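You operate a simulated robot arm through the tools that you are given. There is no shell and no other tool. Be economical: measure what you need, move in short steps, check, and stop when the job is done.

You are at the controls of a simulated two-armed robot. One attempt, no reset.

Task
Fetch the measuring jug with a red handle and set it on the table. Take the lid off the wipes tin and lay it down on the rinse basin. Stack the carton that says "pads" from the grey mat on top of the carton marked "bags". Put one of the cassettes from the raised table shelf on the grey mat. Open the repair drawer. Any order will do. Set down upright: measuring jug with a red handle.

It is judged by the outcome, as a careful person would: the job done as asked, and still so three seconds after it is handed in. It fails if anything else is knocked over, pushed out of place, dropped, spilled or broken. Lids that push on must go on centred and level and be pressed home; caps that screw on are set level and turned clockwise until they are tight.

Robot
Two 7-joint arms with two-finger parallel grippers on one trunk, on a base that drives. Base frame: it is fixed to the floor where the robot stands at the start and does not move with it; the origin is under the middle of the robot, x ahead of it, y to its left, z up. Readings come in mm, degrees, newtons and seconds.
The left shoulder is at the start at [60, 189, 1228], the right one opposite. Places, roughly: carton [-1750, 750, 750]; cassette (4x4x5 cm) [-2500, 900, 1200]; grey mat [-1800, 700, 800]; repair drawer [-800, 2600, 700]; table [-600, -3300, 800]. Payload 3.43 kg a hand.
The tool frame of a hand sits at the grasp point between the pads (the TCP): z along the fingers, y along the line on which they close. The tips reach 30 mm beyond it. The gripper opens to 94 mm. The fingers are 28 mm wide and 10 mm thick; the gripper's body (50 by 96 mm) begins 55 mm behind the TCP.
Orientation is that of the tool frame in the base frame, as a unit quaternion [w, x, y, z]. With the fingers straight down and closing along the base's y, the tool's x points along the base's -x, its y along +y and its z along -z.

Tools
- The arms move only by the tool arm_command. It takes "left_deltas", "right_deltas" or both (then of equal length, played together; a hand with none holds still); each is a list of rows, each an object (a shift or turn left out is 0, a gripper value left out holds the last) with "linear": the shift along the base's x, y, z in units of 300 mm (1.0 is 300 mm), a list of three; "dr": the turn, a rotation vector about the base's x, y, z in units of 120 degrees (1.0 is 120 degrees), a list of three; "grip": the gripper command, from -1 (fully open) to 1 (shut), values between in proportion. In form: [{"linear": [dx, dy, dz], "dr": [ax, ay, az], "grip": grip}, ...]. A call has 1 to 12 rows; each row is the pose to reach, as a shift and turn from the pose commanded when the call began. A call with a number of a shift or a turn outside -1 to 1 is refused whole. Each row takes 0.2 s and may step no farther than 50 mm and 8.6 degrees from the row before; otherwise, or with a gripper value out of range, the whole call is refused. Where a pose cannot be reached the arm comes as near as it can. A force on the tool above 40 N (or 10 N above the force at the start of the call, whichever is more), or a blocked arm, ends the call early, and 0.2 s more pass. The fingers move at their own pace (about 153 mm/s each) and stop on an object; they squeeze with about 36 N. The grip force told is the motor's: it shows also when the fingers shut on nothing. Time passes only in rows, and 0.2 s behind the last, so rows that repeat a pose let the fingers close. The reply holds the time, the measured pose of the TCP, the force on the tool along the base axes, the opening and the grip force, in the units named above and with some noise, with the torque about the TCP (base axes, N m) and any sound that the robot's microphone picked up.
- Cameras (640 x 400 px; columns grow to the right, rows downward): "scene" is now at [-4.5, 21.2, 1764.7]; the picture's right is [0.24, -0.97, 0.00], its down [-0.84, -0.21, -0.51] and it looks along [0.49, 0.12, -0.86] (base axes); focal length 279 px, centre (320, 200). "left" rides on the left gripper at [76, -14, -102] in its tool frame; the picture's right is [0.18, 0.98, 0.00], its down [-0.75, 0.14, -0.64] and it looks along [-0.63, 0.12, 0.77] (tool axes); focal length 243 px, centre (320, 200). "right" rides on the right gripper at [76, 14, -102] in its tool frame; the picture's right is [-0.18, 0.98, 0.00], its down [-0.75, -0.14, -0.64] and it looks along [-0.63, -0.12, 0.77] (tool axes); focal length 243 px, centre (320, 200). There is no depth. A picture from a camera that has moved, and an enlarged one, comes with that camera's place and axes in the base frame and with its lens. The place of the scene camera against the robot may be out by one fixed shift of up to 18 mm in any direction.
- snapshot(camera): a new picture of that camera. No time passes.
- move_column(by): slides the trunk up (or, below 0, down) by that many mm; the arms and the scene camera ride with it, the base frame stays. It gives what a move gives, with no picture.
- steer(legs): drives the robot by 1 to 6 legs, each [ahead, left, turn to the left] in mm, mm and degrees, along the robot's own axes; the way and the turn of a leg run together, so that a leg with both is an arc; at most 1500 mm and 180 degrees a leg. The arms and the cameras ride along, it lands a little off, and it stops where it bumps. It gives what a move gives.
- aim_head(pan, tilt): turns the head with the scene camera to pan (to the left, within 86 degrees either way) and tilt (down, from -29 to 69), counted from straight ahead of the robot. It gives what a move gives.
- zoom(camera, box): a new picture of the part [left, top, right, bottom] of that camera's present view, enlarged. No time passes.
- hand_in(): hands the job in; it is judged then, once.

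Go step by step. Nothing tells you exact positions but the pictures and the camera data: compare them with the known pose of the tool, close in by small moves and look again before you grip or let go. The budget is 165 turns and 138 pictures, counting those below and the enlarged ones. Unless the task says otherwise, let go and move clear before handing in.

The tools are called after "Emit:" as a command line: name --argument value ..., lists and objects as JSON in quotes. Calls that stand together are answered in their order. arm_command: Moves the arms, as the interface text tells. Its arguments: {"type":"object","properties":{"left_deltas":{"type":"array"},"right_deltas":{"type":"array"}},"required":[]} The other tools are called the same way: move_column (by) slides the trunk up or down; steer (legs) drives the base; aim_head (pan, tilt) turns the head that bears the scene camera; snapshot (camera) takes a picture; zoom (camera, box) takes an enlarged picture of a part of a camera's view; hand_in () hands the job in.

At the start:

```text
clock: 0.0
left_ee_pos: [340.4, 273.8, 1202.4]
left_orientation: [0.0, 0.0, 1.0, 0.0]
left_wrist_force: [0.8, -0.5, 0.6]
left_wrist_torque: [0.0, 0.04, -0.02]
left_gripper_width: 94.0
left_grip_force: 0.1
right_ee_pos: [282.7, -40.9, 1214.2]
right_orientation: [0.0, 0.0, 1.0, 0.0]
right_wrist_force: [0.2, 0.1, 0.1]
right_wrist_torque: [0.01, -0.01, -0.02]
right_gripper_width: 94.0
right_grip_force: 0.1
trunk travel left (down, up): [-900.0, 90.0]
robot x, y, heading: [-0.5, 2.2, 0.2]
head pan, tilt: [13.8, 59.6]
```

scene: 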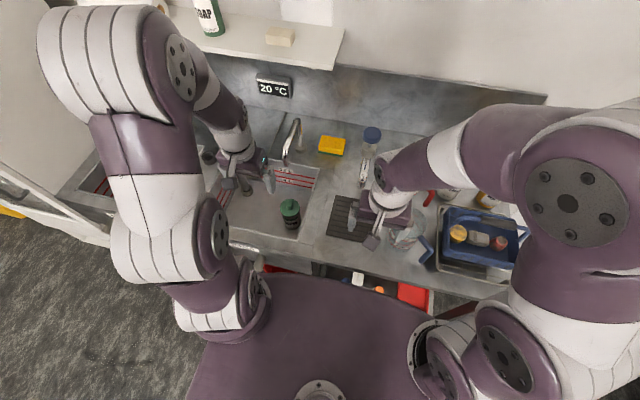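
right: 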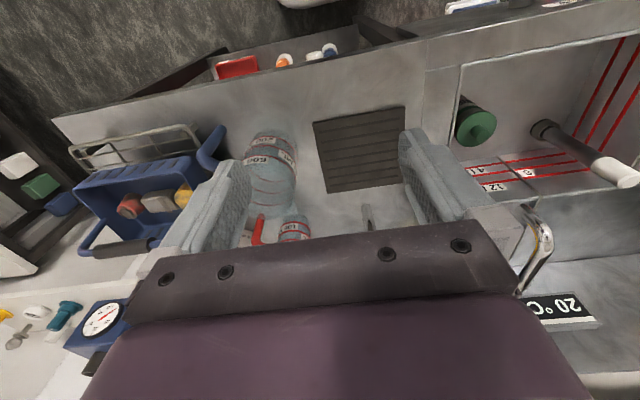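
left: 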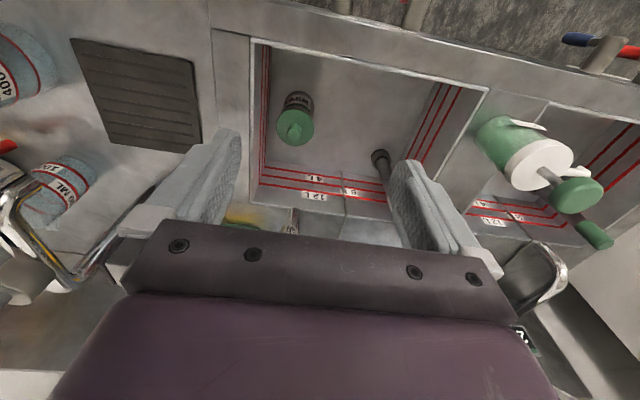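

I see a sink counter ahead with jugs (one with a red handle), and other stations are elsewhere in the room. I'll look around first.

Emit:
zoom --camera "right" --box '[180, 100, 420, 250]'

Emit:
aim_head --pan -30 --tilt 45

Emit:
snapshot --camera "scene"

```text
2.67 times, centred on (300, 175) of right
camera zoom: at [205.9, -26.7, 1316.3], right [0.18, 0.98, 0.0], down [0.75, -0.14, 0.64], along [0.63, -0.12, -0.77], focal length 647 px, centre (373, 267)
```

zoom: 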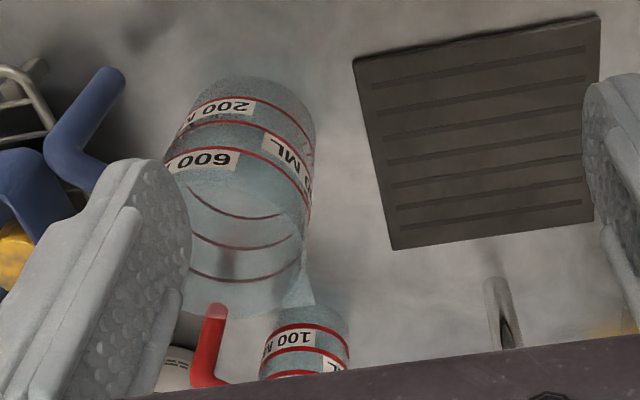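

```text
clock: 1.1
left_ee_pos: [339.7, 272.0, 1202.4]
left_orientation: [0.0, 0.0, 1.0, 0.001]
left_wrist_force: [-0.3, -0.1, -0.2]
left_wrist_torque: [0.01, 0.04, 0.02]
left_gripper_width: 94.0
left_grip_force: 0.1
right_ee_pos: [282.7, -40.7, 1214.9]
right_orientation: [0.0, 0.0, 1.0, -0.001]
right_wrist_force: [-0.7, 0.3, -0.1]
right_wrist_torque: [-0.01, 0.03, -0.01]
right_gripper_width: 94.1
right_grip_force: 0.0
trunk travel left (down, up): [-900.0, 90.0]
robot x, y, heading: [-3.1, -2.5, 0.4]
head pan, tilt: [-30.0, 45.0]
```

```text
133 pictures are left
camera scene: at [0.8, -35.4, 1783.6], right [-0.5, -0.87, 0.0], down [-0.61, 0.35, -0.71], along [0.61, -0.35, -0.71], focal length 279 px, centre (320, 200)
```

scene: 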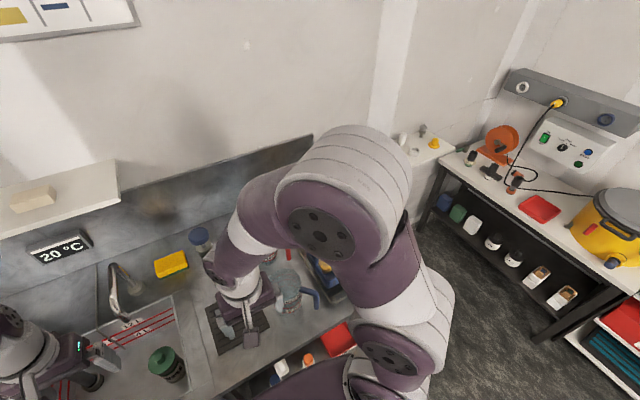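

The counter holds a blue-handled jug and a red-handled one behind. Surveying the rest by panning.

Emit:
aim_head --pan -86 --tilt 25

Emit:
snapshot --camera "scene"

Emit:
aim_head --pan 80 --tilt 25

Emit:
snapshot --camera "scene"

```text
clock: 2.4
left_ee_pos: [341.4, 273.7, 1202.2]
left_orientation: [0.0, 0.0, 1.0, -0.001]
left_wrist_force: [-0.3, -0.1, -0.5]
left_wrist_torque: [-0.01, -0.02, 0.02]
left_gripper_width: 93.9
left_grip_force: 0.1
right_ee_pos: [283.5, -40.2, 1213.9]
right_orientation: [0.0, 0.0, 1.0, 0.0]
right_wrist_force: [-0.2, 0.7, 0.0]
right_wrist_torque: [0.01, -0.02, 0.0]
right_gripper_width: 93.9
right_grip_force: 0.3
trunk travel left (down, up): [-900.0, 90.0]
robot x, y, heading: [-0.4, -2.1, -0.2]
head pan, tilt: [-85.9, 25.0]
```

```text
132 pictures are left
camera scene: at [-63.1, -86.7, 1814.2], right [-1.0, -0.07, 0.0], down [-0.03, 0.42, -0.91], along [0.06, -0.9, -0.42], focal length 279 px, centre (320, 200)
```

scene: 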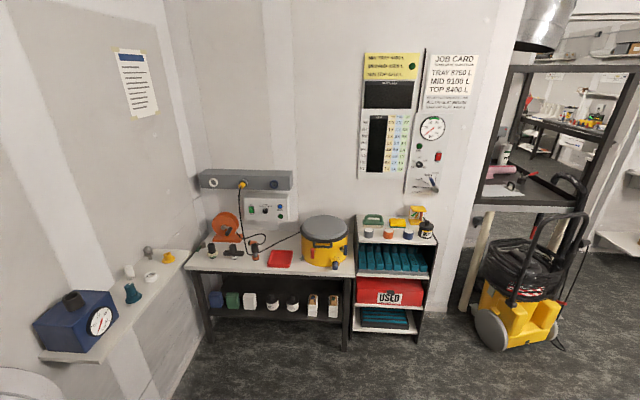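

```text
clock: 4.9
left_ee_pos: [340.7, 273.7, 1201.5]
left_orientation: [-0.001, 0.001, 1.0, 0.0]
left_wrist_force: [-0.1, 0.6, -0.1]
left_wrist_torque: [0.01, -0.01, 0.01]
left_gripper_width: 93.8
left_grip_force: 0.0
right_ee_pos: [282.7, -42.1, 1213.8]
right_orientation: [0.0, 0.0, 1.0, 0.0]
right_wrist_force: [-0.3, -0.8, 0.3]
right_wrist_torque: [-0.01, 0.02, 0.05]
right_gripper_width: 94.2
right_grip_force: 0.1
trunk travel left (down, up): [-900.0, 90.0]
robot x, y, heading: [0.8, -0.9, 0.3]
head pan, tilt: [80.0, 25.0]
```

```text
131 pictures are left
camera scene: at [-53.7, 95.9, 1814.2], right [0.98, -0.17, 0.0], down [-0.07, -0.42, -0.91], along [0.16, 0.89, -0.42], focal length 279 px, centre (320, 200)
```

scene: 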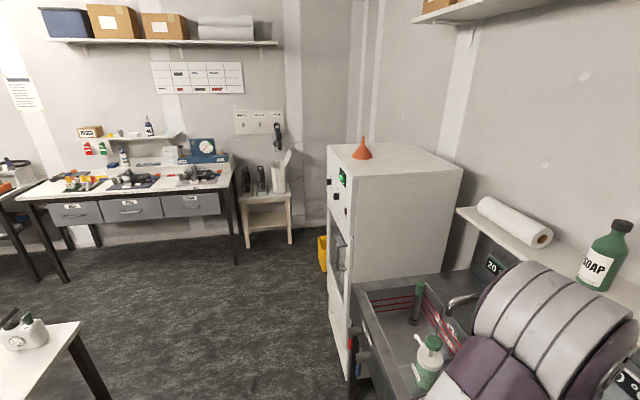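

I see the drawer bench to the left and a doorway to the right rear. I'll back up and turn round to see the rest.

Emit:
steer --legs '[[-450, 0, 0], [0, 0, 90]]'

Emit:
aim_head --pan 75 --tilt 25

Emit:
snapshot --camera "scene"

Emit:
aim_head --pan 10 --tilt 25

Emit:
snapshot --camera "scene"

```text
clock: 11.3
left_ee_pos: [-705.8, 363.7, 1203.3]
left_orientation: [0.0, -0.68, 0.733, 0.001]
left_wrist_force: [0.1, -0.5, 0.6]
left_wrist_torque: [-0.01, 0.01, 0.01]
left_gripper_width: 93.9
left_grip_force: 0.0
right_ee_pos: [-394.6, 283.5, 1214.1]
right_orientation: [0.001, -0.681, 0.732, 0.001]
right_wrist_force: [1.1, 0.1, -0.6]
right_wrist_torque: [0.01, -0.02, -0.01]
right_gripper_width: 93.8
right_grip_force: 0.1
trunk travel left (down, up): [-900.0, 90.0]
robot x, y, heading: [-455.8, 5.0, 85.8]
head pan, tilt: [80.0, 25.0]
```

```text
clock: 12.0
left_ee_pos: [-705.6, 363.4, 1202.6]
left_orientation: [0.001, -0.68, 0.733, 0.0]
left_wrist_force: [-0.5, 0.2, -0.3]
left_wrist_torque: [-0.03, 0.01, -0.02]
left_gripper_width: 94.2
left_grip_force: 0.1
right_ee_pos: [-395.2, 282.8, 1215.1]
right_orientation: [0.0, -0.681, 0.732, 0.0]
right_wrist_force: [0.5, 0.4, 0.4]
right_wrist_torque: [0.02, 0.0, 0.01]
right_gripper_width: 93.9
right_grip_force: 0.0
trunk travel left (down, up): [-900.0, 90.0]
robot x, y, heading: [-457.4, 8.1, 85.9]
head pan, tilt: [75.0, 25.0]
```

```text
130 pictures are left
camera scene: at [-558.6, -20.3, 1814.2], right [0.33, 0.94, 0.0], down [0.4, -0.14, -0.91], along [-0.86, 0.3, -0.42], focal length 279 px, centre (320, 200)
```

scene: 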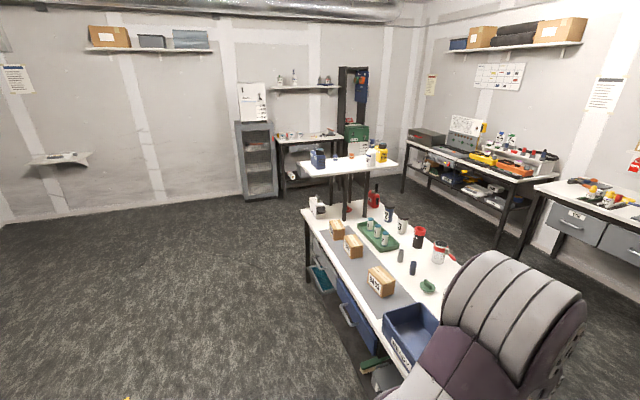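

```text
clock: 13.4
left_ee_pos: [-704.2, 364.4, 1202.3]
left_orientation: [0.0, -0.681, 0.732, 0.0]
left_wrist_force: [0.1, 0.0, -1.1]
left_wrist_torque: [0.0, -0.01, -0.04]
left_gripper_width: 94.3
left_grip_force: 0.1
right_ee_pos: [-395.0, 283.2, 1213.9]
right_orientation: [0.0, -0.681, 0.732, -0.001]
right_wrist_force: [-0.4, 0.2, 0.5]
right_wrist_torque: [0.02, 0.0, -0.04]
right_gripper_width: 94.0
right_grip_force: 0.2
trunk travel left (down, up): [-900.0, 90.0]
robot x, y, heading: [-456.9, 1.9, 86.0]
head pan, tilt: [10.0, 25.0]
```

```text
129 pictures are left
camera scene: at [-481.0, 41.1, 1814.2], right [0.99, 0.1, 0.0], down [0.04, -0.42, -0.91], along [-0.09, 0.9, -0.42], focal length 279 px, centre (320, 200)
```

scene: 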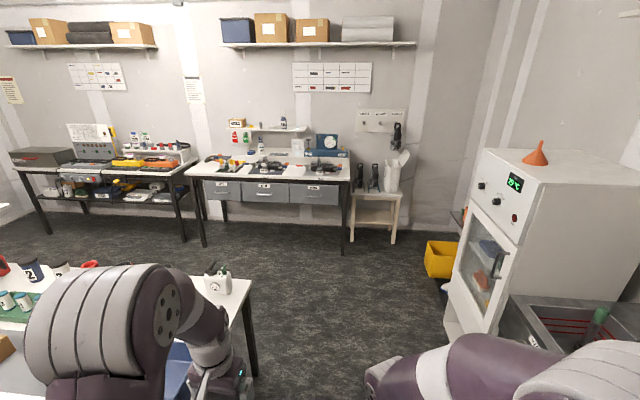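

The middle bench has the grey mat with cartons, and a raised shelf at its far end. Zooming for details.

Emit:
zoom --camera "scene" --box '[200, 100, 380, 212]'

Emit:
aim_head --pan 68 --tilt 30

Emit:
zoom --camera "scene" --box '[240, 80, 480, 230]'

Emit:
zoom --camera "scene" --box '[240, 180, 480, 330]'

```text
3.56 times, centred on (290, 156) of scene
camera zoom: at [-481.0, 41.1, 1814.2], right [0.99, 0.1, 0.0], down [0.04, -0.42, -0.91], along [-0.09, 0.9, -0.42], focal length 992 px, centre (427, 356)
```

zoom: 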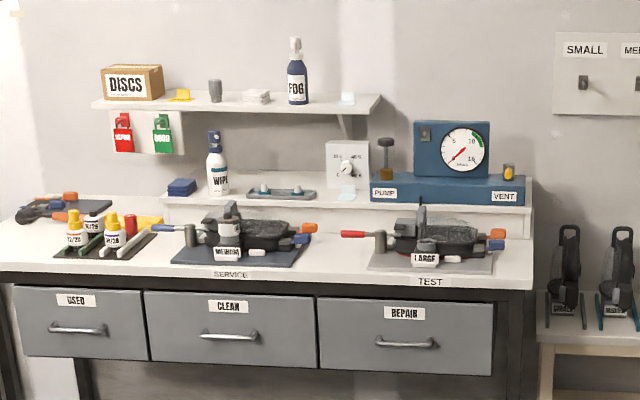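

```text
clock: 14.6
left_ee_pos: [-704.5, 363.7, 1202.4]
left_orientation: [-0.001, -0.68, 0.733, 0.0]
left_wrist_force: [-0.4, 0.5, -0.3]
left_wrist_torque: [-0.02, 0.0, 0.0]
left_gripper_width: 93.8
left_grip_force: 0.3
right_ee_pos: [-396.2, 283.8, 1214.3]
right_orientation: [0.0, -0.681, 0.733, 0.0]
right_wrist_force: [-0.7, 0.3, -0.5]
right_wrist_torque: [0.0, 0.03, -0.01]
right_gripper_width: 94.1
right_grip_force: 0.0
trunk travel left (down, up): [-900.0, 90.0]
robot x, y, heading: [-461.4, 3.9, 85.6]
head pan, tilt: [68.0, 30.0]
```

```text
2.67 times, centred on (360, 155) of scene
camera zoom: at [-552.7, -10.6, 1806.3], right [0.44, 0.9, 0.0], down [0.45, -0.22, -0.87], along [-0.78, 0.38, -0.5], focal length 744 px, centre (213, 320)
```

zoom: 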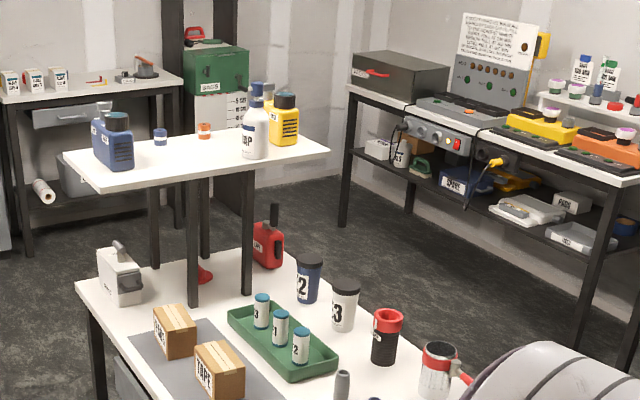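

```text
2.67 times, centred on (360, 255) of scene
camera zoom: at [-552.7, -10.6, 1806.3], right [0.44, 0.9, 0.0], down [0.45, -0.22, -0.87], along [-0.78, 0.38, -0.5], focal length 744 px, centre (213, 53)
```

zoom: 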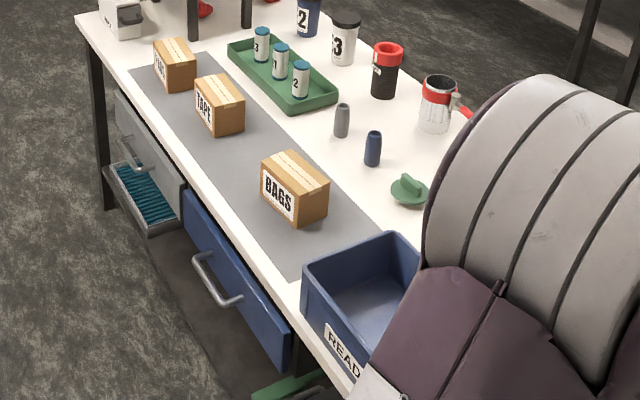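

Cartons and raised shelf located. I still need the wipes tin, rinse basin and the far table, so I turn toward the doorway.

Emit:
steer --legs '[[0, 0, 180]]'

Emit:
aim_head --pan -20 --tilt 20

Emit:
snapshot --camera "scene"

```text
clock: 22.4
left_ee_pos: [-212.9, -358.2, 1203.2]
left_orientation: [0.0, 0.736, 0.677, 0.0]
left_wrist_force: [0.7, -0.5, 0.5]
left_wrist_torque: [-0.03, 0.01, 0.04]
left_gripper_width: 94.1
left_grip_force: 0.1
right_ee_pos: [-522.6, -274.8, 1214.7]
right_orientation: [-0.001, 0.736, 0.677, 0.0]
right_wrist_force: [-0.9, 0.4, 0.4]
right_wrist_torque: [-0.05, -0.02, 0.01]
right_gripper_width: 94.2
right_grip_force: 0.1
trunk travel left (down, up): [-900.0, 90.0]
robot x, y, heading: [-455.9, 3.8, -94.6]
head pan, tilt: [68.0, 30.0]
```

```text
clock: 24.0
left_ee_pos: [-214.2, -358.4, 1203.3]
left_orientation: [0.0, 0.736, 0.677, 0.0]
left_wrist_force: [-0.5, 0.4, -0.3]
left_wrist_torque: [0.01, -0.01, -0.02]
left_gripper_width: 93.7
left_grip_force: 0.2
right_ee_pos: [-521.1, -273.8, 1213.8]
right_orientation: [0.0, 0.736, 0.677, 0.0]
right_wrist_force: [-0.7, 0.2, -0.3]
right_wrist_torque: [0.02, 0.0, 0.02]
right_gripper_width: 93.9
right_grip_force: 0.1
trunk travel left (down, up): [-900.0, 90.0]
robot x, y, heading: [-457.0, 5.7, -95.0]
head pan, tilt: [-20.0, 20.0]
```

```text
125 pictures are left
camera scene: at [-501.1, -15.7, 1822.3], right [-0.91, 0.42, 0.0], down [0.14, 0.31, -0.94], along [-0.39, -0.85, -0.34], focal length 279 px, centre (320, 200)
```

scene: 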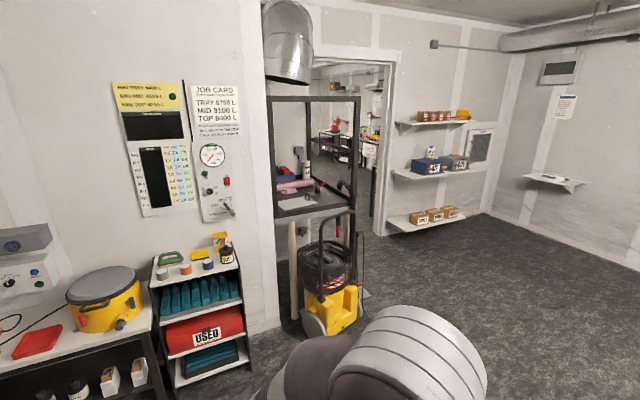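

The doorway lies around x -1800 to -2700, beyond the vacuum and rack. I'll drive to open floor facing it.

Emit:
steer --legs '[[0, -1400, 0], [900, -200, 0]]'

Emit:
aim_head --pan 0 --tilt 20

Emit:
snapshot --camera "scene"

Emit:
aim_head --pan 40 --tilt 20

Emit:
snapshot --camera "scene"

```text
clock: 35.3
left_ee_pos: [-1949.3, -1077.7, 1202.8]
left_orientation: [0.0, 0.763, 0.647, -0.001]
left_wrist_force: [-0.9, -0.1, 0.3]
left_wrist_torque: [0.0, 0.02, 0.04]
left_gripper_width: 94.0
left_grip_force: 0.0
right_ee_pos: [-2249.7, -968.5, 1214.2]
right_orientation: [0.0, 0.763, 0.646, 0.0]
right_wrist_force: [-0.7, -0.9, -0.3]
right_wrist_torque: [0.0, -0.01, 0.04]
right_gripper_width: 93.9
right_grip_force: 0.1
trunk travel left (down, up): [-900.0, 90.0]
robot x, y, heading: [-2162.8, -698.6, -99.3]
head pan, tilt: [-20.0, 20.0]
```

```text
clock: 36.1
left_ee_pos: [-1950.3, -1078.1, 1203.3]
left_orientation: [-0.001, 0.763, 0.646, 0.0]
left_wrist_force: [-0.7, 0.3, 0.2]
left_wrist_torque: [-0.01, 0.0, 0.02]
left_gripper_width: 94.0
left_grip_force: 0.1
right_ee_pos: [-2249.9, -968.9, 1213.7]
right_orientation: [0.0, 0.763, 0.647, 0.001]
right_wrist_force: [0.1, 0.0, 0.2]
right_wrist_torque: [0.0, -0.01, 0.0]
right_gripper_width: 94.3
right_grip_force: 0.1
trunk travel left (down, up): [-900.0, 90.0]
robot x, y, heading: [-2162.6, -697.6, -99.6]
head pan, tilt: [0.0, 20.0]
```

```text
124 pictures are left
camera scene: at [-2177.7, -725.0, 1822.3], right [-0.99, 0.17, 0.0], down [0.06, 0.34, -0.94], along [-0.16, -0.93, -0.34], focal length 279 px, centre (320, 200)
```

scene: 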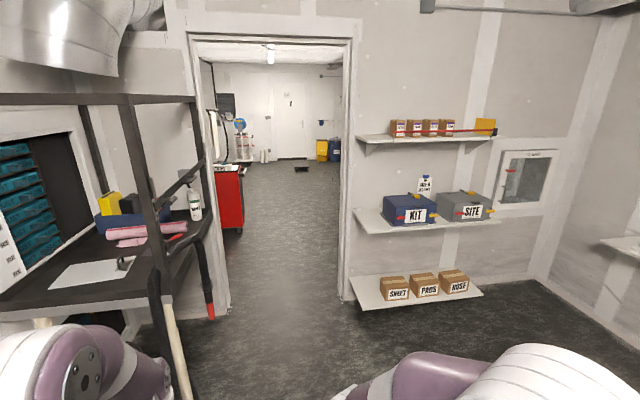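

```text
clock: 37.2
left_ee_pos: [-1948.5, -1078.1, 1201.8]
left_orientation: [0.0, 0.763, 0.646, 0.0]
left_wrist_force: [0.1, -0.4, 0.2]
left_wrist_torque: [-0.01, -0.01, 0.01]
left_gripper_width: 94.0
left_grip_force: 0.1
right_ee_pos: [-2249.4, -968.9, 1213.5]
right_orientation: [-0.001, 0.763, 0.646, 0.0]
right_wrist_force: [-0.9, -0.9, 0.9]
right_wrist_torque: [-0.02, 0.01, 0.01]
right_gripper_width: 94.4
right_grip_force: 0.0
trunk travel left (down, up): [-900.0, 90.0]
robot x, y, heading: [-2163.5, -696.8, -99.5]
head pan, tilt: [40.0, 20.0]
```

```text
123 pictures are left
camera scene: at [-2115.0, -713.1, 1822.3], right [-0.86, -0.51, 0.0], down [-0.17, 0.29, -0.94], along [0.48, -0.81, -0.34], focal length 279 px, centre (320, 200)
```

scene: 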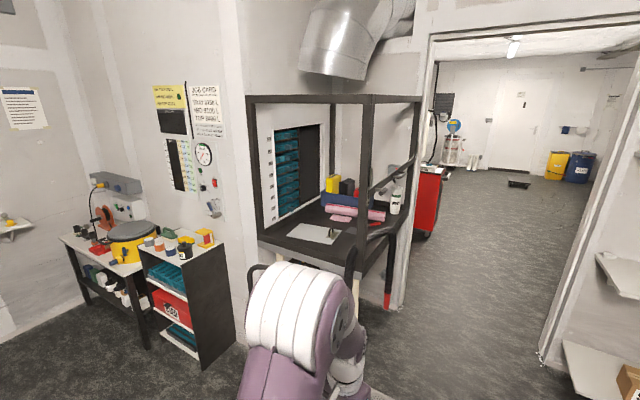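

The doorway is at y≈-2900, x from about -2775 to -1690. I'll drive through to see the other room and table.

Emit:
steer --legs '[[0, -50, 9.5], [1300, 0, 0], [1100, 0, 0]]'

Emit:
aim_head --pan 70 --tilt 22

Emit:
snapshot --camera "scene"

Emit:
aim_head --pan 10 --tilt 20

Emit:
snapshot --camera "scene"

Emit:
aim_head --pan -60 --tilt 22

Emit:
snapshot --camera "scene"

```text
clock: 49.4
left_ee_pos: [-1941.8, -3366.5, 1201.5]
left_orientation: [0.0, 0.709, 0.705, -0.001]
left_wrist_force: [-0.1, 0.0, -0.6]
left_wrist_torque: [-0.01, 0.0, -0.02]
left_gripper_width: 94.1
left_grip_force: 0.0
right_ee_pos: [-2257.0, -3306.2, 1214.1]
right_orientation: [-0.001, 0.709, 0.705, -0.001]
right_wrist_force: [-0.1, 0.0, 0.7]
right_wrist_torque: [-0.03, 0.05, 0.01]
right_gripper_width: 94.0
right_grip_force: 0.0
trunk travel left (down, up): [-900.0, 90.0]
robot x, y, heading: [-2210.8, -3023.7, -90.3]
head pan, tilt: [40.0, 20.0]
```

```text
clock: 50.3
left_ee_pos: [-1942.0, -3366.5, 1202.7]
left_orientation: [0.0, 0.709, 0.705, 0.0]
left_wrist_force: [0.1, 0.1, 1.1]
left_wrist_torque: [0.02, -0.02, 0.02]
left_gripper_width: 93.9
left_grip_force: 0.1
right_ee_pos: [-2256.8, -3306.5, 1214.8]
right_orientation: [0.0, 0.709, 0.705, 0.0]
right_wrist_force: [0.5, 0.7, 0.2]
right_wrist_torque: [-0.02, 0.0, 0.01]
right_gripper_width: 94.0
right_grip_force: 0.1
trunk travel left (down, up): [-900.0, 90.0]
robot x, y, heading: [-2214.1, -3023.0, -90.3]
head pan, tilt: [70.0, 22.0]
```

```text
122 pictures are left
camera scene: at [-2135.9, -2992.0, 1819.1], right [-0.35, -0.94, 0.0], down [-0.35, 0.13, -0.93], along [0.87, -0.32, -0.37], focal length 279 px, centre (320, 200)
```

scene: 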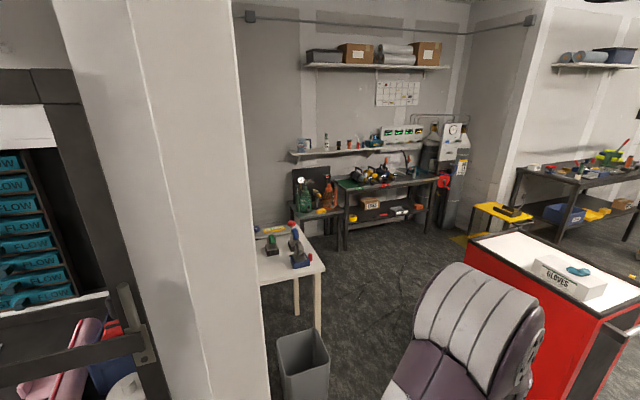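

```text
clock: 51.6
left_ee_pos: [-1942.4, -3366.5, 1201.7]
left_orientation: [0.0, 0.709, 0.705, 0.0]
left_wrist_force: [-0.1, 0.4, 0.7]
left_wrist_torque: [0.0, 0.01, 0.0]
left_gripper_width: 93.9
left_grip_force: 0.1
right_ee_pos: [-2257.0, -3308.1, 1214.2]
right_orientation: [0.0, 0.709, 0.705, 0.0]
right_wrist_force: [0.4, 0.4, -0.6]
right_wrist_torque: [0.0, -0.01, 0.01]
right_gripper_width: 94.1
right_grip_force: 0.1
trunk travel left (down, up): [-900.0, 90.0]
robot x, y, heading: [-2211.9, -3025.1, -90.1]
head pan, tilt: [10.0, 20.0]
```

```text
121 pictures are left
camera scene: at [-2207.1, -3051.4, 1822.3], right [-0.99, -0.17, 0.0], down [-0.06, 0.34, -0.94], along [0.16, -0.93, -0.34], focal length 279 px, centre (320, 200)
```

scene: 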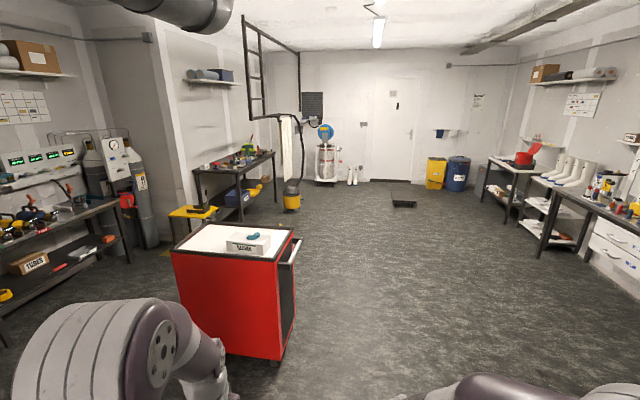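

```text
clock: 53.0
left_ee_pos: [-1942.5, -3367.0, 1201.3]
left_orientation: [-0.001, 0.709, 0.705, 0.0]
left_wrist_force: [-1.1, 0.1, -0.8]
left_wrist_torque: [-0.02, -0.02, 0.02]
left_gripper_width: 94.4
left_grip_force: 0.2
right_ee_pos: [-2255.2, -3308.1, 1213.6]
right_orientation: [0.001, 0.709, 0.705, 0.0]
right_wrist_force: [0.2, 0.4, -0.3]
right_wrist_torque: [-0.01, 0.05, 0.02]
right_gripper_width: 94.1
right_grip_force: 0.0
trunk travel left (down, up): [-900.0, 90.0]
robot x, y, heading: [-2215.1, -3025.7, -90.2]
head pan, tilt: [-60.0, 22.0]
```

```text
120 pictures are left
camera scene: at [-2303.5, -3005.8, 1819.1], right [-0.5, 0.87, 0.0], down [0.33, 0.19, -0.93], along [-0.81, -0.46, -0.37], focal length 279 px, centre (320, 200)
```

scene: 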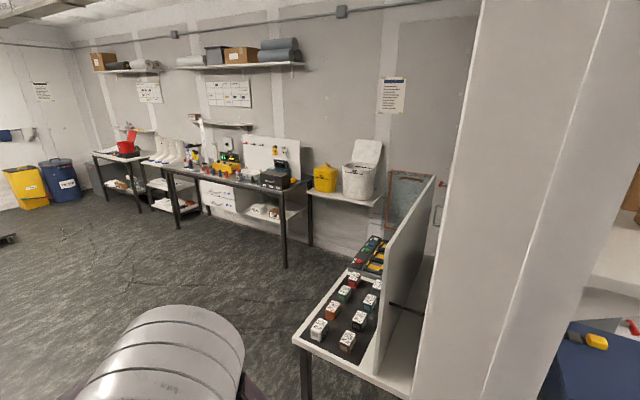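

The destination table is the small white one at about x -820.., y -3300. Zooming for the wipes tin and basin.

Emit:
zoom --camera "scene" --box '[90, 100, 390, 260]'

Emit:
aim_head --pan 65 --tilt 20

Emit:
zoom --camera "scene" --box '[220, 80, 460, 280]'

Emit:
zoom --camera "scene" --box '[440, 80, 640, 280]'

```text
2.13 times, centred on (240, 180) of scene
camera zoom: at [-2303.5, -3005.8, 1819.1], right [-0.5, 0.87, 0.0], down [0.33, 0.19, -0.93], along [-0.81, -0.46, -0.37], focal length 595 px, centre (491, 243)
```

zoom: 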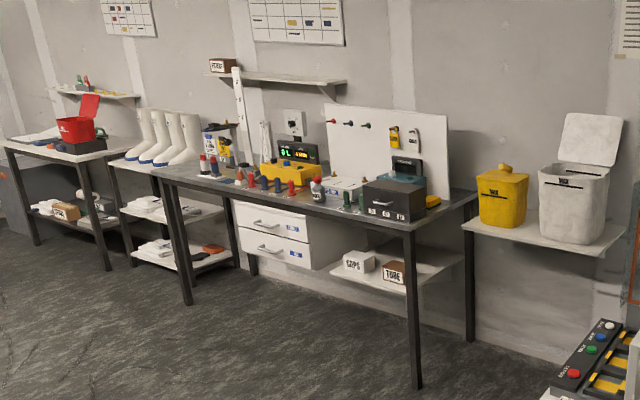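

```text
clock: 55.1
left_ee_pos: [-1941.9, -3366.7, 1203.2]
left_orientation: [0.0, 0.709, 0.705, 0.0]
left_wrist_force: [-0.2, -0.3, -0.3]
left_wrist_torque: [0.04, 0.03, 0.0]
left_gripper_width: 94.1
left_grip_force: 0.2
right_ee_pos: [-2256.4, -3308.1, 1213.7]
right_orientation: [0.0, 0.709, 0.705, 0.0]
right_wrist_force: [0.5, -0.8, 0.0]
right_wrist_torque: [0.04, -0.02, -0.04]
right_gripper_width: 93.8
right_grip_force: 0.2
trunk travel left (down, up): [-900.0, 90.0]
robot x, y, heading: [-2212.4, -3021.8, -90.2]
head pan, tilt: [65.0, 20.0]
```

```text
2.00 times, centred on (340, 180) of scene
camera zoom: at [-2138.7, -2999.6, 1822.3], right [-0.43, -0.9, 0.0], down [-0.31, 0.15, -0.94], along [0.85, -0.4, -0.34], focal length 558 px, centre (280, 240)
```

zoom: 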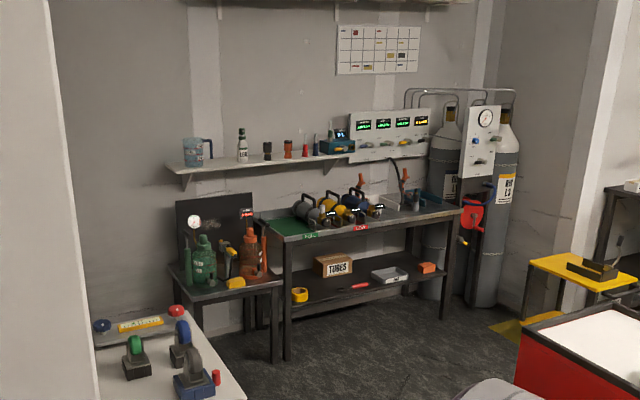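

```text
2.00 times, centred on (540, 180) of scene
camera zoom: at [-2138.7, -2999.6, 1822.3], right [-0.43, -0.9, 0.0], down [-0.31, 0.15, -0.94], along [0.85, -0.4, -0.34], focal length 558 px, centre (-120, 240)
```

zoom: 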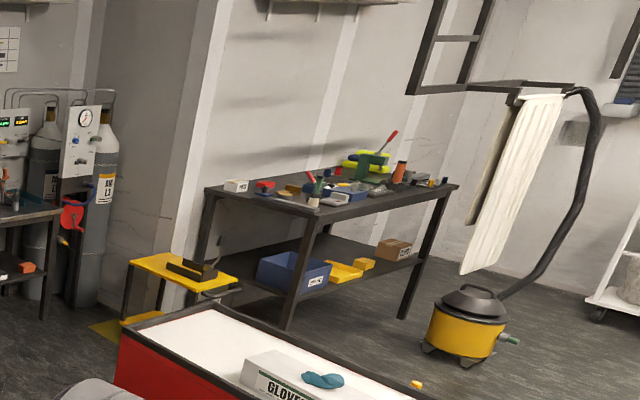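

No wipes tin here apparently; the sink area needs a closer look. Driving back to the sink, stopping short of it.

Emit:
steer --legs '[[-1250, 0, 0], [-1250, 0, 0], [0, 0, 92], [1250, 0, 0], [350, 300, 0]]'

Emit:
aim_head --pan 0 --tilt 35

Emit:
snapshot --camera "scene"

```text
clock: 79.6
left_ee_pos: [-309.4, 162.2, 1203.0]
left_orientation: [-0.001, -0.03, 1.0, -0.001]
left_wrist_force: [-0.5, -0.5, 0.2]
left_wrist_torque: [0.02, -0.01, -0.01]
left_gripper_width: 94.1
left_grip_force: 0.2
right_ee_pos: [-348.0, -157.0, 1213.8]
right_orientation: [0.001, -0.031, 1.0, 0.0]
right_wrist_force: [-0.8, 0.7, 0.4]
right_wrist_torque: [-0.03, -0.01, -0.01]
right_gripper_width: 94.1
right_grip_force: 0.0
trunk travel left (down, up): [-900.0, 90.0]
robot x, y, heading: [-632.3, -132.6, 3.3]
head pan, tilt: [65.0, 20.0]
```

```text
clock: 80.9
left_ee_pos: [-308.2, 163.2, 1202.5]
left_orientation: [0.0, -0.031, 1.0, 0.0]
left_wrist_force: [-0.5, 0.5, 1.1]
left_wrist_torque: [0.01, -0.01, 0.03]
left_gripper_width: 94.0
left_grip_force: 0.0
right_ee_pos: [-346.9, -154.8, 1214.2]
right_orientation: [0.0, -0.031, 1.0, 0.0]
right_wrist_force: [0.6, 0.0, 0.1]
right_wrist_torque: [0.03, -0.01, 0.02]
right_gripper_width: 94.3
right_grip_force: 0.0
trunk travel left (down, up): [-900.0, 90.0]
robot x, y, heading: [-632.7, -128.7, 3.6]
head pan, tilt: [0.0, 35.0]
```

```text
116 pictures are left
camera scene: at [-613.6, -123.7, 1798.5], right [0.06, -1.0, 0.0], down [-0.57, -0.04, -0.82], along [0.82, 0.05, -0.57], focal length 279 px, centre (320, 200)
```

scene: 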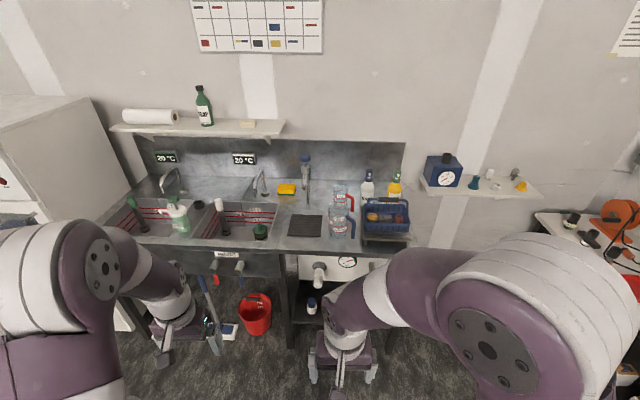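

Emit:
zoom --camera "scene" --box '[100, 140, 420, 340]'

Emit:
zoom --camera "scene" --box '[270, 150, 430, 250]'

```text
2.00 times, centred on (260, 240) of scene
camera zoom: at [-613.6, -123.7, 1798.5], right [0.06, -1.0, 0.0], down [-0.57, -0.04, -0.82], along [0.82, 0.05, -0.57], focal length 558 px, centre (440, 120)
```

zoom: 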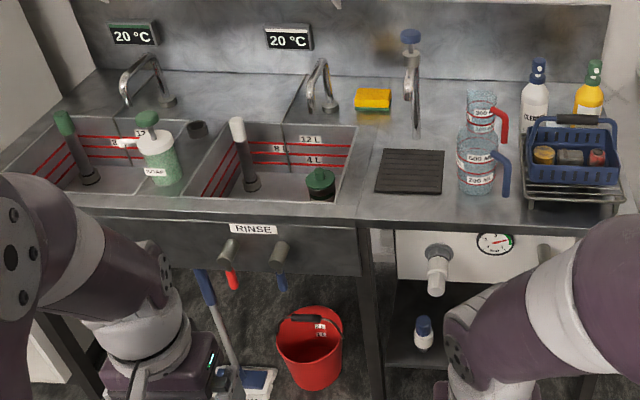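

```text
4.00 times, centred on (350, 200) of scene
camera zoom: at [-613.6, -123.7, 1798.5], right [0.06, -1.0, 0.0], down [-0.57, -0.04, -0.82], along [0.82, 0.05, -0.57], focal length 1116 px, centre (200, 200)
```

zoom: 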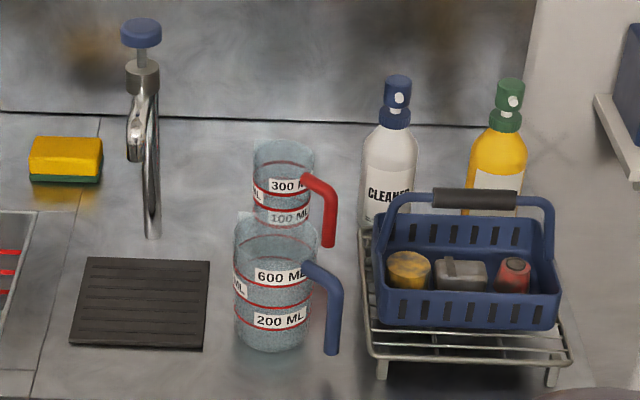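

The right basin is labelled RINSE. Checking the dark green-topped tin in it and the mug on the bench.

Emit:
zoom --camera "scene" --box '[100, 180, 290, 280]'

Emit:
zoom --camera "scene" --box '[420, 140, 640, 290]'

```text
3.37 times, centred on (195, 230) of scene
camera zoom: at [-613.6, -123.7, 1798.5], right [0.06, -1.0, 0.0], down [-0.57, -0.04, -0.82], along [0.82, 0.05, -0.57], focal length 940 px, centre (741, 99)
```

zoom: 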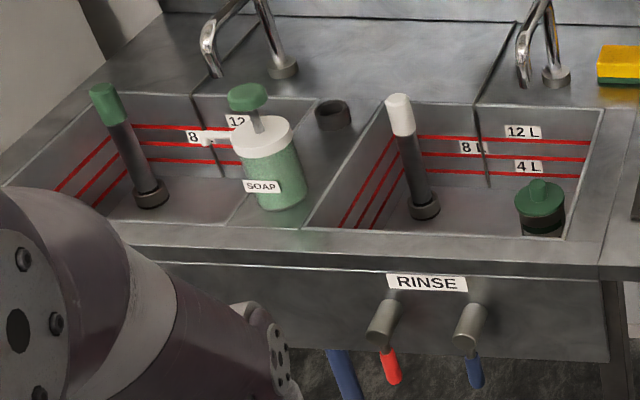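

```text
2.67 times, centred on (530, 215) of scene
camera zoom: at [-613.6, -123.7, 1798.5], right [0.06, -1.0, 0.0], down [-0.57, -0.04, -0.82], along [0.82, 0.05, -0.57], focal length 744 px, centre (-240, 160)
```

zoom: 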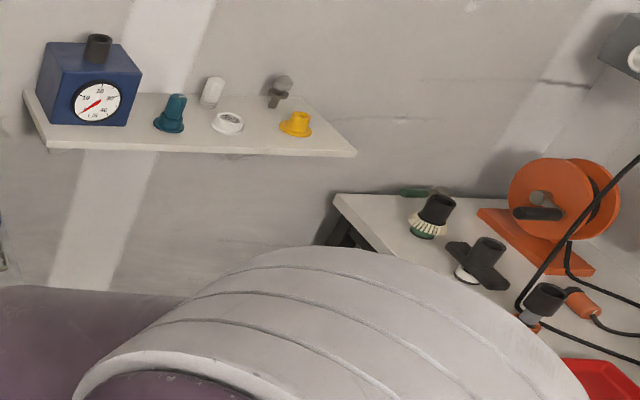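

The green-lidded tin in the rinse basin is likely the wipes tin. I drive up to the counter to check with the left wrist camera.

Emit:
steer --legs '[[0, 0, -3.5], [720, 110, 0]]'

Emit:
arm_command --left_deltas '[{"linear": [0, 0, -0.1]}, {"linear": [0, 0, -0.2]}, {"linear": [0, 0, -0.3]}, {"linear": [0, 0, -0.4]}, {"linear": [0, 0, -0.5]}, {"linear": [0, 0, -0.6]}]'

Emit:
snapshot --camera "left"

Emit:
snapshot --camera "right"

```text
clock: 85.3
left_ee_pos: [403.1, 272.3, 1200.9]
left_orientation: [0.0, -0.014, 1.0, 0.0]
left_wrist_force: [0.9, 0.5, -0.1]
left_wrist_torque: [0.03, 0.01, 0.02]
left_gripper_width: 93.9
left_grip_force: 0.0
right_ee_pos: [353.7, -44.5, 1214.0]
right_orientation: [-0.001, -0.016, 1.0, 0.0]
right_wrist_force: [0.0, -0.4, 0.0]
right_wrist_torque: [-0.04, 0.02, 0.0]
right_gripper_width: 94.0
right_grip_force: 0.0
trunk travel left (down, up): [-900.0, 90.0]
robot x, y, heading: [66.6, -11.8, 2.1]
head pan, tilt: [0.0, 35.0]
stopped in leg 2: the robot was blocked; the commanded pose is now the measured one
```

```text
clock: 86.7
left_ee_pos: [399.7, 272.6, 1025.0]
left_orientation: [-0.001, -0.014, 1.0, 0.001]
left_wrist_force: [0.8, 0.5, 0.7]
left_wrist_torque: [-0.02, -0.03, 0.04]
left_gripper_width: 94.2
left_grip_force: 0.1
right_ee_pos: [353.3, -45.4, 1213.1]
right_orientation: [0.0, -0.015, 1.0, 0.001]
right_wrist_force: [0.3, 0.4, -0.1]
right_wrist_torque: [0.04, 0.02, 0.04]
right_gripper_width: 94.1
right_grip_force: 0.0
trunk travel left (down, up): [-900.0, 90.0]
robot x, y, heading: [68.2, -6.9, 1.8]
head pan, tilt: [0.0, 35.0]
```

```text
111 pictures are left
camera left: at [323.1, 256.2, 1127.6], right [-0.21, 0.98, 0.0], down [0.75, 0.16, 0.64], along [0.63, 0.14, -0.77], focal length 243 px, centre (320, 200)
```

left: 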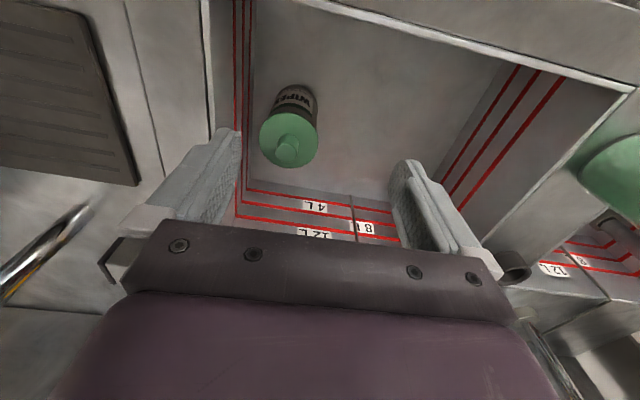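

```text
110 pictures are left
camera right: at [275.6, -32.8, 1316.3], right [0.16, 0.99, 0.0], down [0.76, -0.12, 0.64], along [0.63, -0.1, -0.77], focal length 243 px, centre (320, 200)
```

right: 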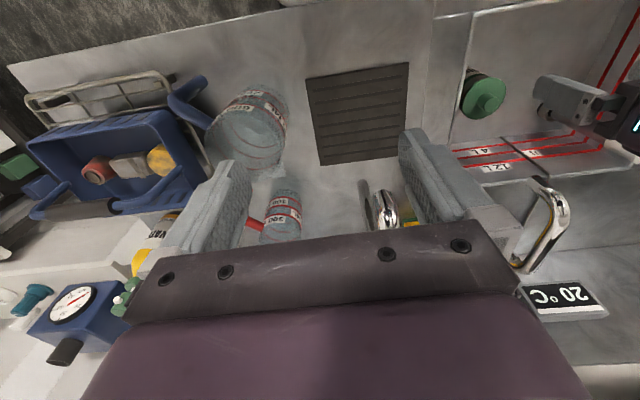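

The tin reads WIPES; its lid is near (470, 250, 820). I bring the left hand in over it.

Emit:
arm_command --left_deltas '[{"linear": [0.06, -0.04, 0]}, {"linear": [0.13, -0.07, -0.08]}, {"linear": [0.2, -0.07, -0.2]}, {"linear": [0.2, -0.07, -0.3]}]'

Emit:
snapshot --camera "left"

```text
clock: 87.7
left_ee_pos: [458.2, 251.0, 932.8]
left_orientation: [0.001, -0.013, 1.0, -0.001]
left_wrist_force: [0.8, 0.3, -0.3]
left_wrist_torque: [0.01, 0.01, -0.02]
left_gripper_width: 93.8
left_grip_force: 0.0
right_ee_pos: [351.5, -44.8, 1214.2]
right_orientation: [0.0, -0.015, 1.0, 0.0]
right_wrist_force: [-0.7, 0.2, 0.5]
right_wrist_torque: [0.02, -0.01, -0.03]
right_gripper_width: 94.1
right_grip_force: 0.0
trunk travel left (down, up): [-900.0, 90.0]
robot x, y, heading: [69.2, -13.3, 1.4]
head pan, tilt: [0.0, 35.0]
```

```text
109 pictures are left
camera left: at [383.1, 235.4, 1034.5], right [-0.21, 0.98, 0.0], down [0.75, 0.16, 0.64], along [0.63, 0.14, -0.77], focal length 243 px, centre (320, 200)
```

left: 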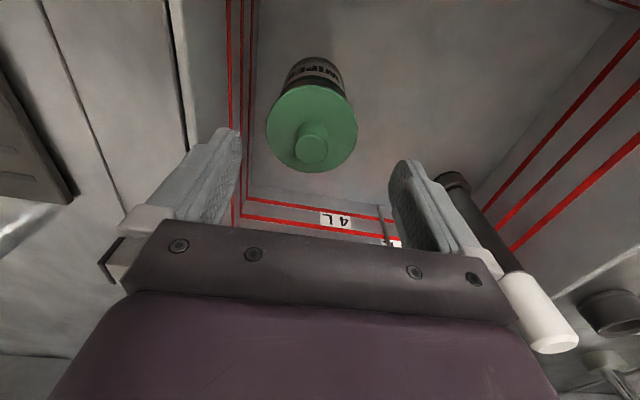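

Knob tip is near (464, 247, 880). Closing the fingers part-way and lowering toward the knob.

Emit:
arm_command --left_deltas '[{"linear": [0.02, -0.013, 0], "grip": 0.0}, {"linear": [0.02, -0.013, -0.05], "grip": 0.0}, {"linear": [0.02, -0.013, -0.1], "grip": 0.0}]'

Emit:
snapshot --camera "left"

```text
clock: 88.5
left_ee_pos: [467.8, 246.3, 902.4]
left_orientation: [0.0, -0.014, 1.0, 0.0]
left_wrist_force: [0.4, -0.6, 0.3]
left_wrist_torque: [0.0, 0.01, -0.01]
left_gripper_width: 46.8
left_grip_force: 0.0
right_ee_pos: [352.8, -44.5, 1214.2]
right_orientation: [0.0, -0.015, 1.0, 0.0]
right_wrist_force: [0.6, -0.2, 0.2]
right_wrist_torque: [0.0, 0.0, 0.02]
right_gripper_width: 94.1
right_grip_force: 0.0
trunk travel left (down, up): [-900.0, 90.0]
robot x, y, heading: [67.4, -9.9, 1.7]
head pan, tilt: [0.0, 35.0]
```

```text
108 pictures are left
camera left: at [390.9, 230.8, 1004.5], right [-0.21, 0.98, 0.0], down [0.75, 0.16, 0.64], along [0.63, 0.14, -0.77], focal length 243 px, centre (320, 200)
```

left: 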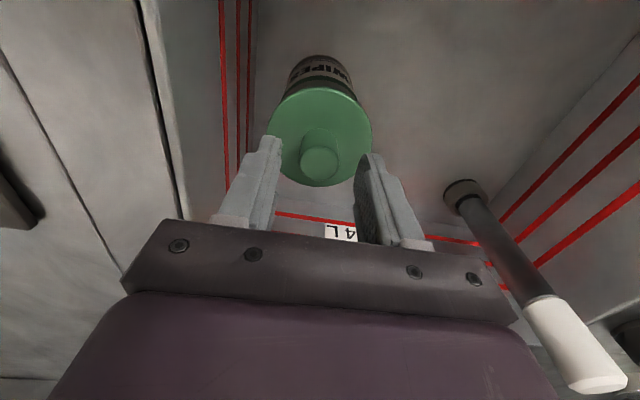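

Knob is centred between the fingers. Lowering 16 mm and closing.

Emit:
arm_command --left_deltas '[{"linear": [-0.013, 0, -0.03]}, {"linear": [-0.013, 0, -0.055]}, {"linear": [-0.013, 0, -0.055], "grip": 1}, {"linear": [-0.013, 0, -0.055], "grip": 1}, {"linear": [-0.013, 0, -0.055], "grip": 1}]'

Emit:
snapshot --camera "left"

```text
clock: 89.7
left_ee_pos: [463.9, 246.3, 885.3]
left_orientation: [0.001, -0.014, 1.0, 0.0]
left_wrist_force: [1.1, 0.9, -0.2]
left_wrist_torque: [0.04, -0.06, 0.03]
left_gripper_width: 24.0
left_grip_force: 35.7
right_ee_pos: [351.0, -44.8, 1215.0]
right_orientation: [0.0, -0.015, 1.0, 0.0]
right_wrist_force: [0.4, 0.4, 0.0]
right_wrist_torque: [0.01, -0.02, 0.03]
right_gripper_width: 94.1
right_grip_force: 0.0
trunk travel left (down, up): [-900.0, 90.0]
robot x, y, heading: [67.9, -16.5, 1.5]
head pan, tilt: [0.0, 35.0]
```

```text
107 pictures are left
camera left: at [387.7, 229.9, 988.4], right [-0.21, 0.98, 0.0], down [0.75, 0.16, 0.64], along [0.63, 0.14, -0.77], focal length 243 px, centre (320, 200)
```

left: 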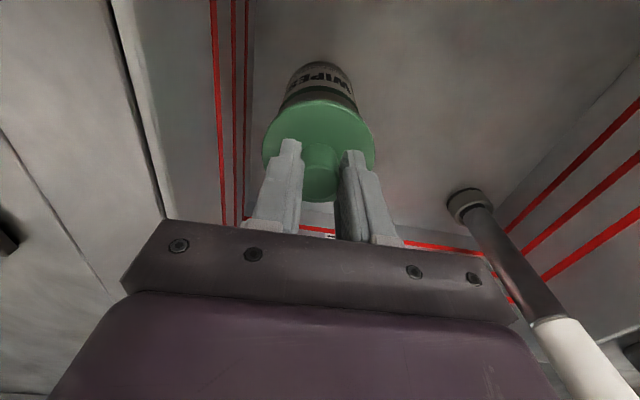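

Knob gripped. Lifting straight up.

Emit:
arm_command --left_deltas '[{"linear": [0, 0, 0.015]}, {"linear": [0, 0, 0.03]}, {"linear": [0, 0, 0.06]}, {"linear": [0, 0, 0.12]}]'

Emit:
snapshot --camera "left"

```text
clock: 90.7
left_ee_pos: [460.6, 246.6, 922.8]
left_orientation: [0.0, -0.014, 1.0, 0.0]
left_wrist_force: [0.4, 0.4, -1.6]
left_wrist_torque: [0.01, 0.0, 0.04]
left_gripper_width: 24.1
left_grip_force: 36.5
right_ee_pos: [353.3, -46.1, 1214.5]
right_orientation: [0.002, -0.014, 1.0, 0.0]
right_wrist_force: [-0.6, -1.2, -0.8]
right_wrist_torque: [0.0, 0.04, 0.01]
right_gripper_width: 93.9
right_grip_force: 0.1
trunk travel left (down, up): [-900.0, 90.0]
robot x, y, heading: [67.4, -9.0, 1.6]
head pan, tilt: [0.0, 35.0]
```

```text
106 pictures are left
camera left: at [385.5, 229.6, 1025.1], right [-0.21, 0.98, 0.0], down [0.75, 0.16, 0.64], along [0.63, 0.14, -0.77], focal length 243 px, centre (320, 200)
```

left: 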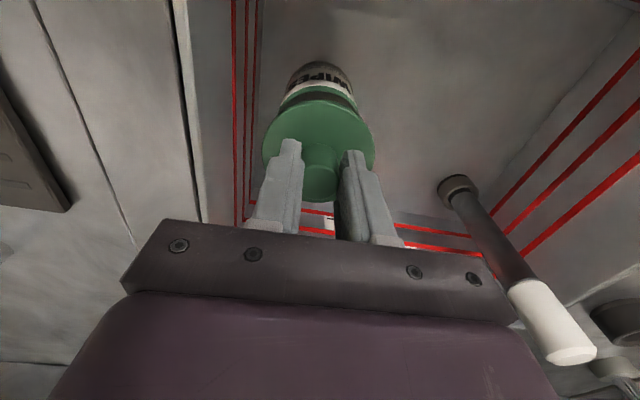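

The lid is off. Carrying it left over free basin floor and lowering partway.

Emit:
arm_command --left_deltas '[{"linear": [0, 0, 0.1]}, {"linear": [-0.03, 0.15, 0.1]}, {"linear": [-0.06, 0.3, 0.1]}, {"linear": [-0.06, 0.37, 0]}, {"linear": [-0.06, 0.37, -0.13]}, {"linear": [-0.06, 0.37, -0.26]}, {"linear": [-0.06, 0.37, -0.34]}]'

Emit:
snapshot --camera "left"

```text
clock: 92.0
left_ee_pos: [448.9, 361.8, 877.4]
left_orientation: [0.008, -0.014, 1.0, 0.005]
left_wrist_force: [-9.6, -5.5, 36.3]
left_wrist_torque: [-0.77, 0.34, -0.15]
left_gripper_width: 25.1
left_grip_force: 36.0
right_ee_pos: [349.1, -49.0, 1215.1]
right_orientation: [0.002, -0.015, 1.0, 0.0]
right_wrist_force: [0.3, -0.3, -0.1]
right_wrist_torque: [-0.03, 0.04, 0.01]
right_gripper_width: 94.2
right_grip_force: 0.1
trunk travel left (down, up): [-900.0, 90.0]
robot x, y, heading: [64.0, -11.7, 1.4]
head pan, tilt: [0.0, 35.0]
stopped in row 6 (left hand): the force on the tool passed its limit (the readings are from after the stop); the commanded pose is now the measured one
```

```text
105 pictures are left
camera left: at [371.4, 344.4, 978.4], right [-0.21, 0.98, 0.01], down [0.74, 0.16, 0.66], along [0.64, 0.14, -0.75], focal length 243 px, centre (320, 200)
```

left: 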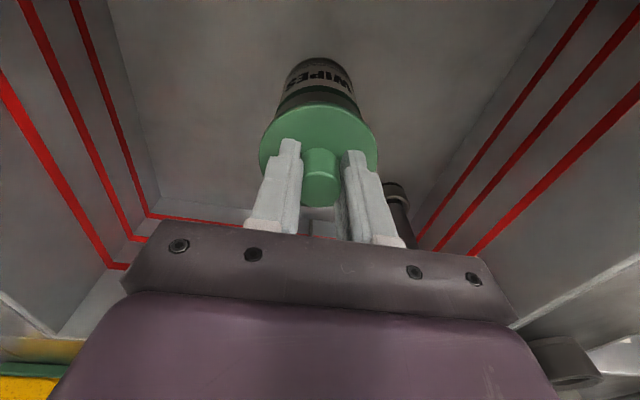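

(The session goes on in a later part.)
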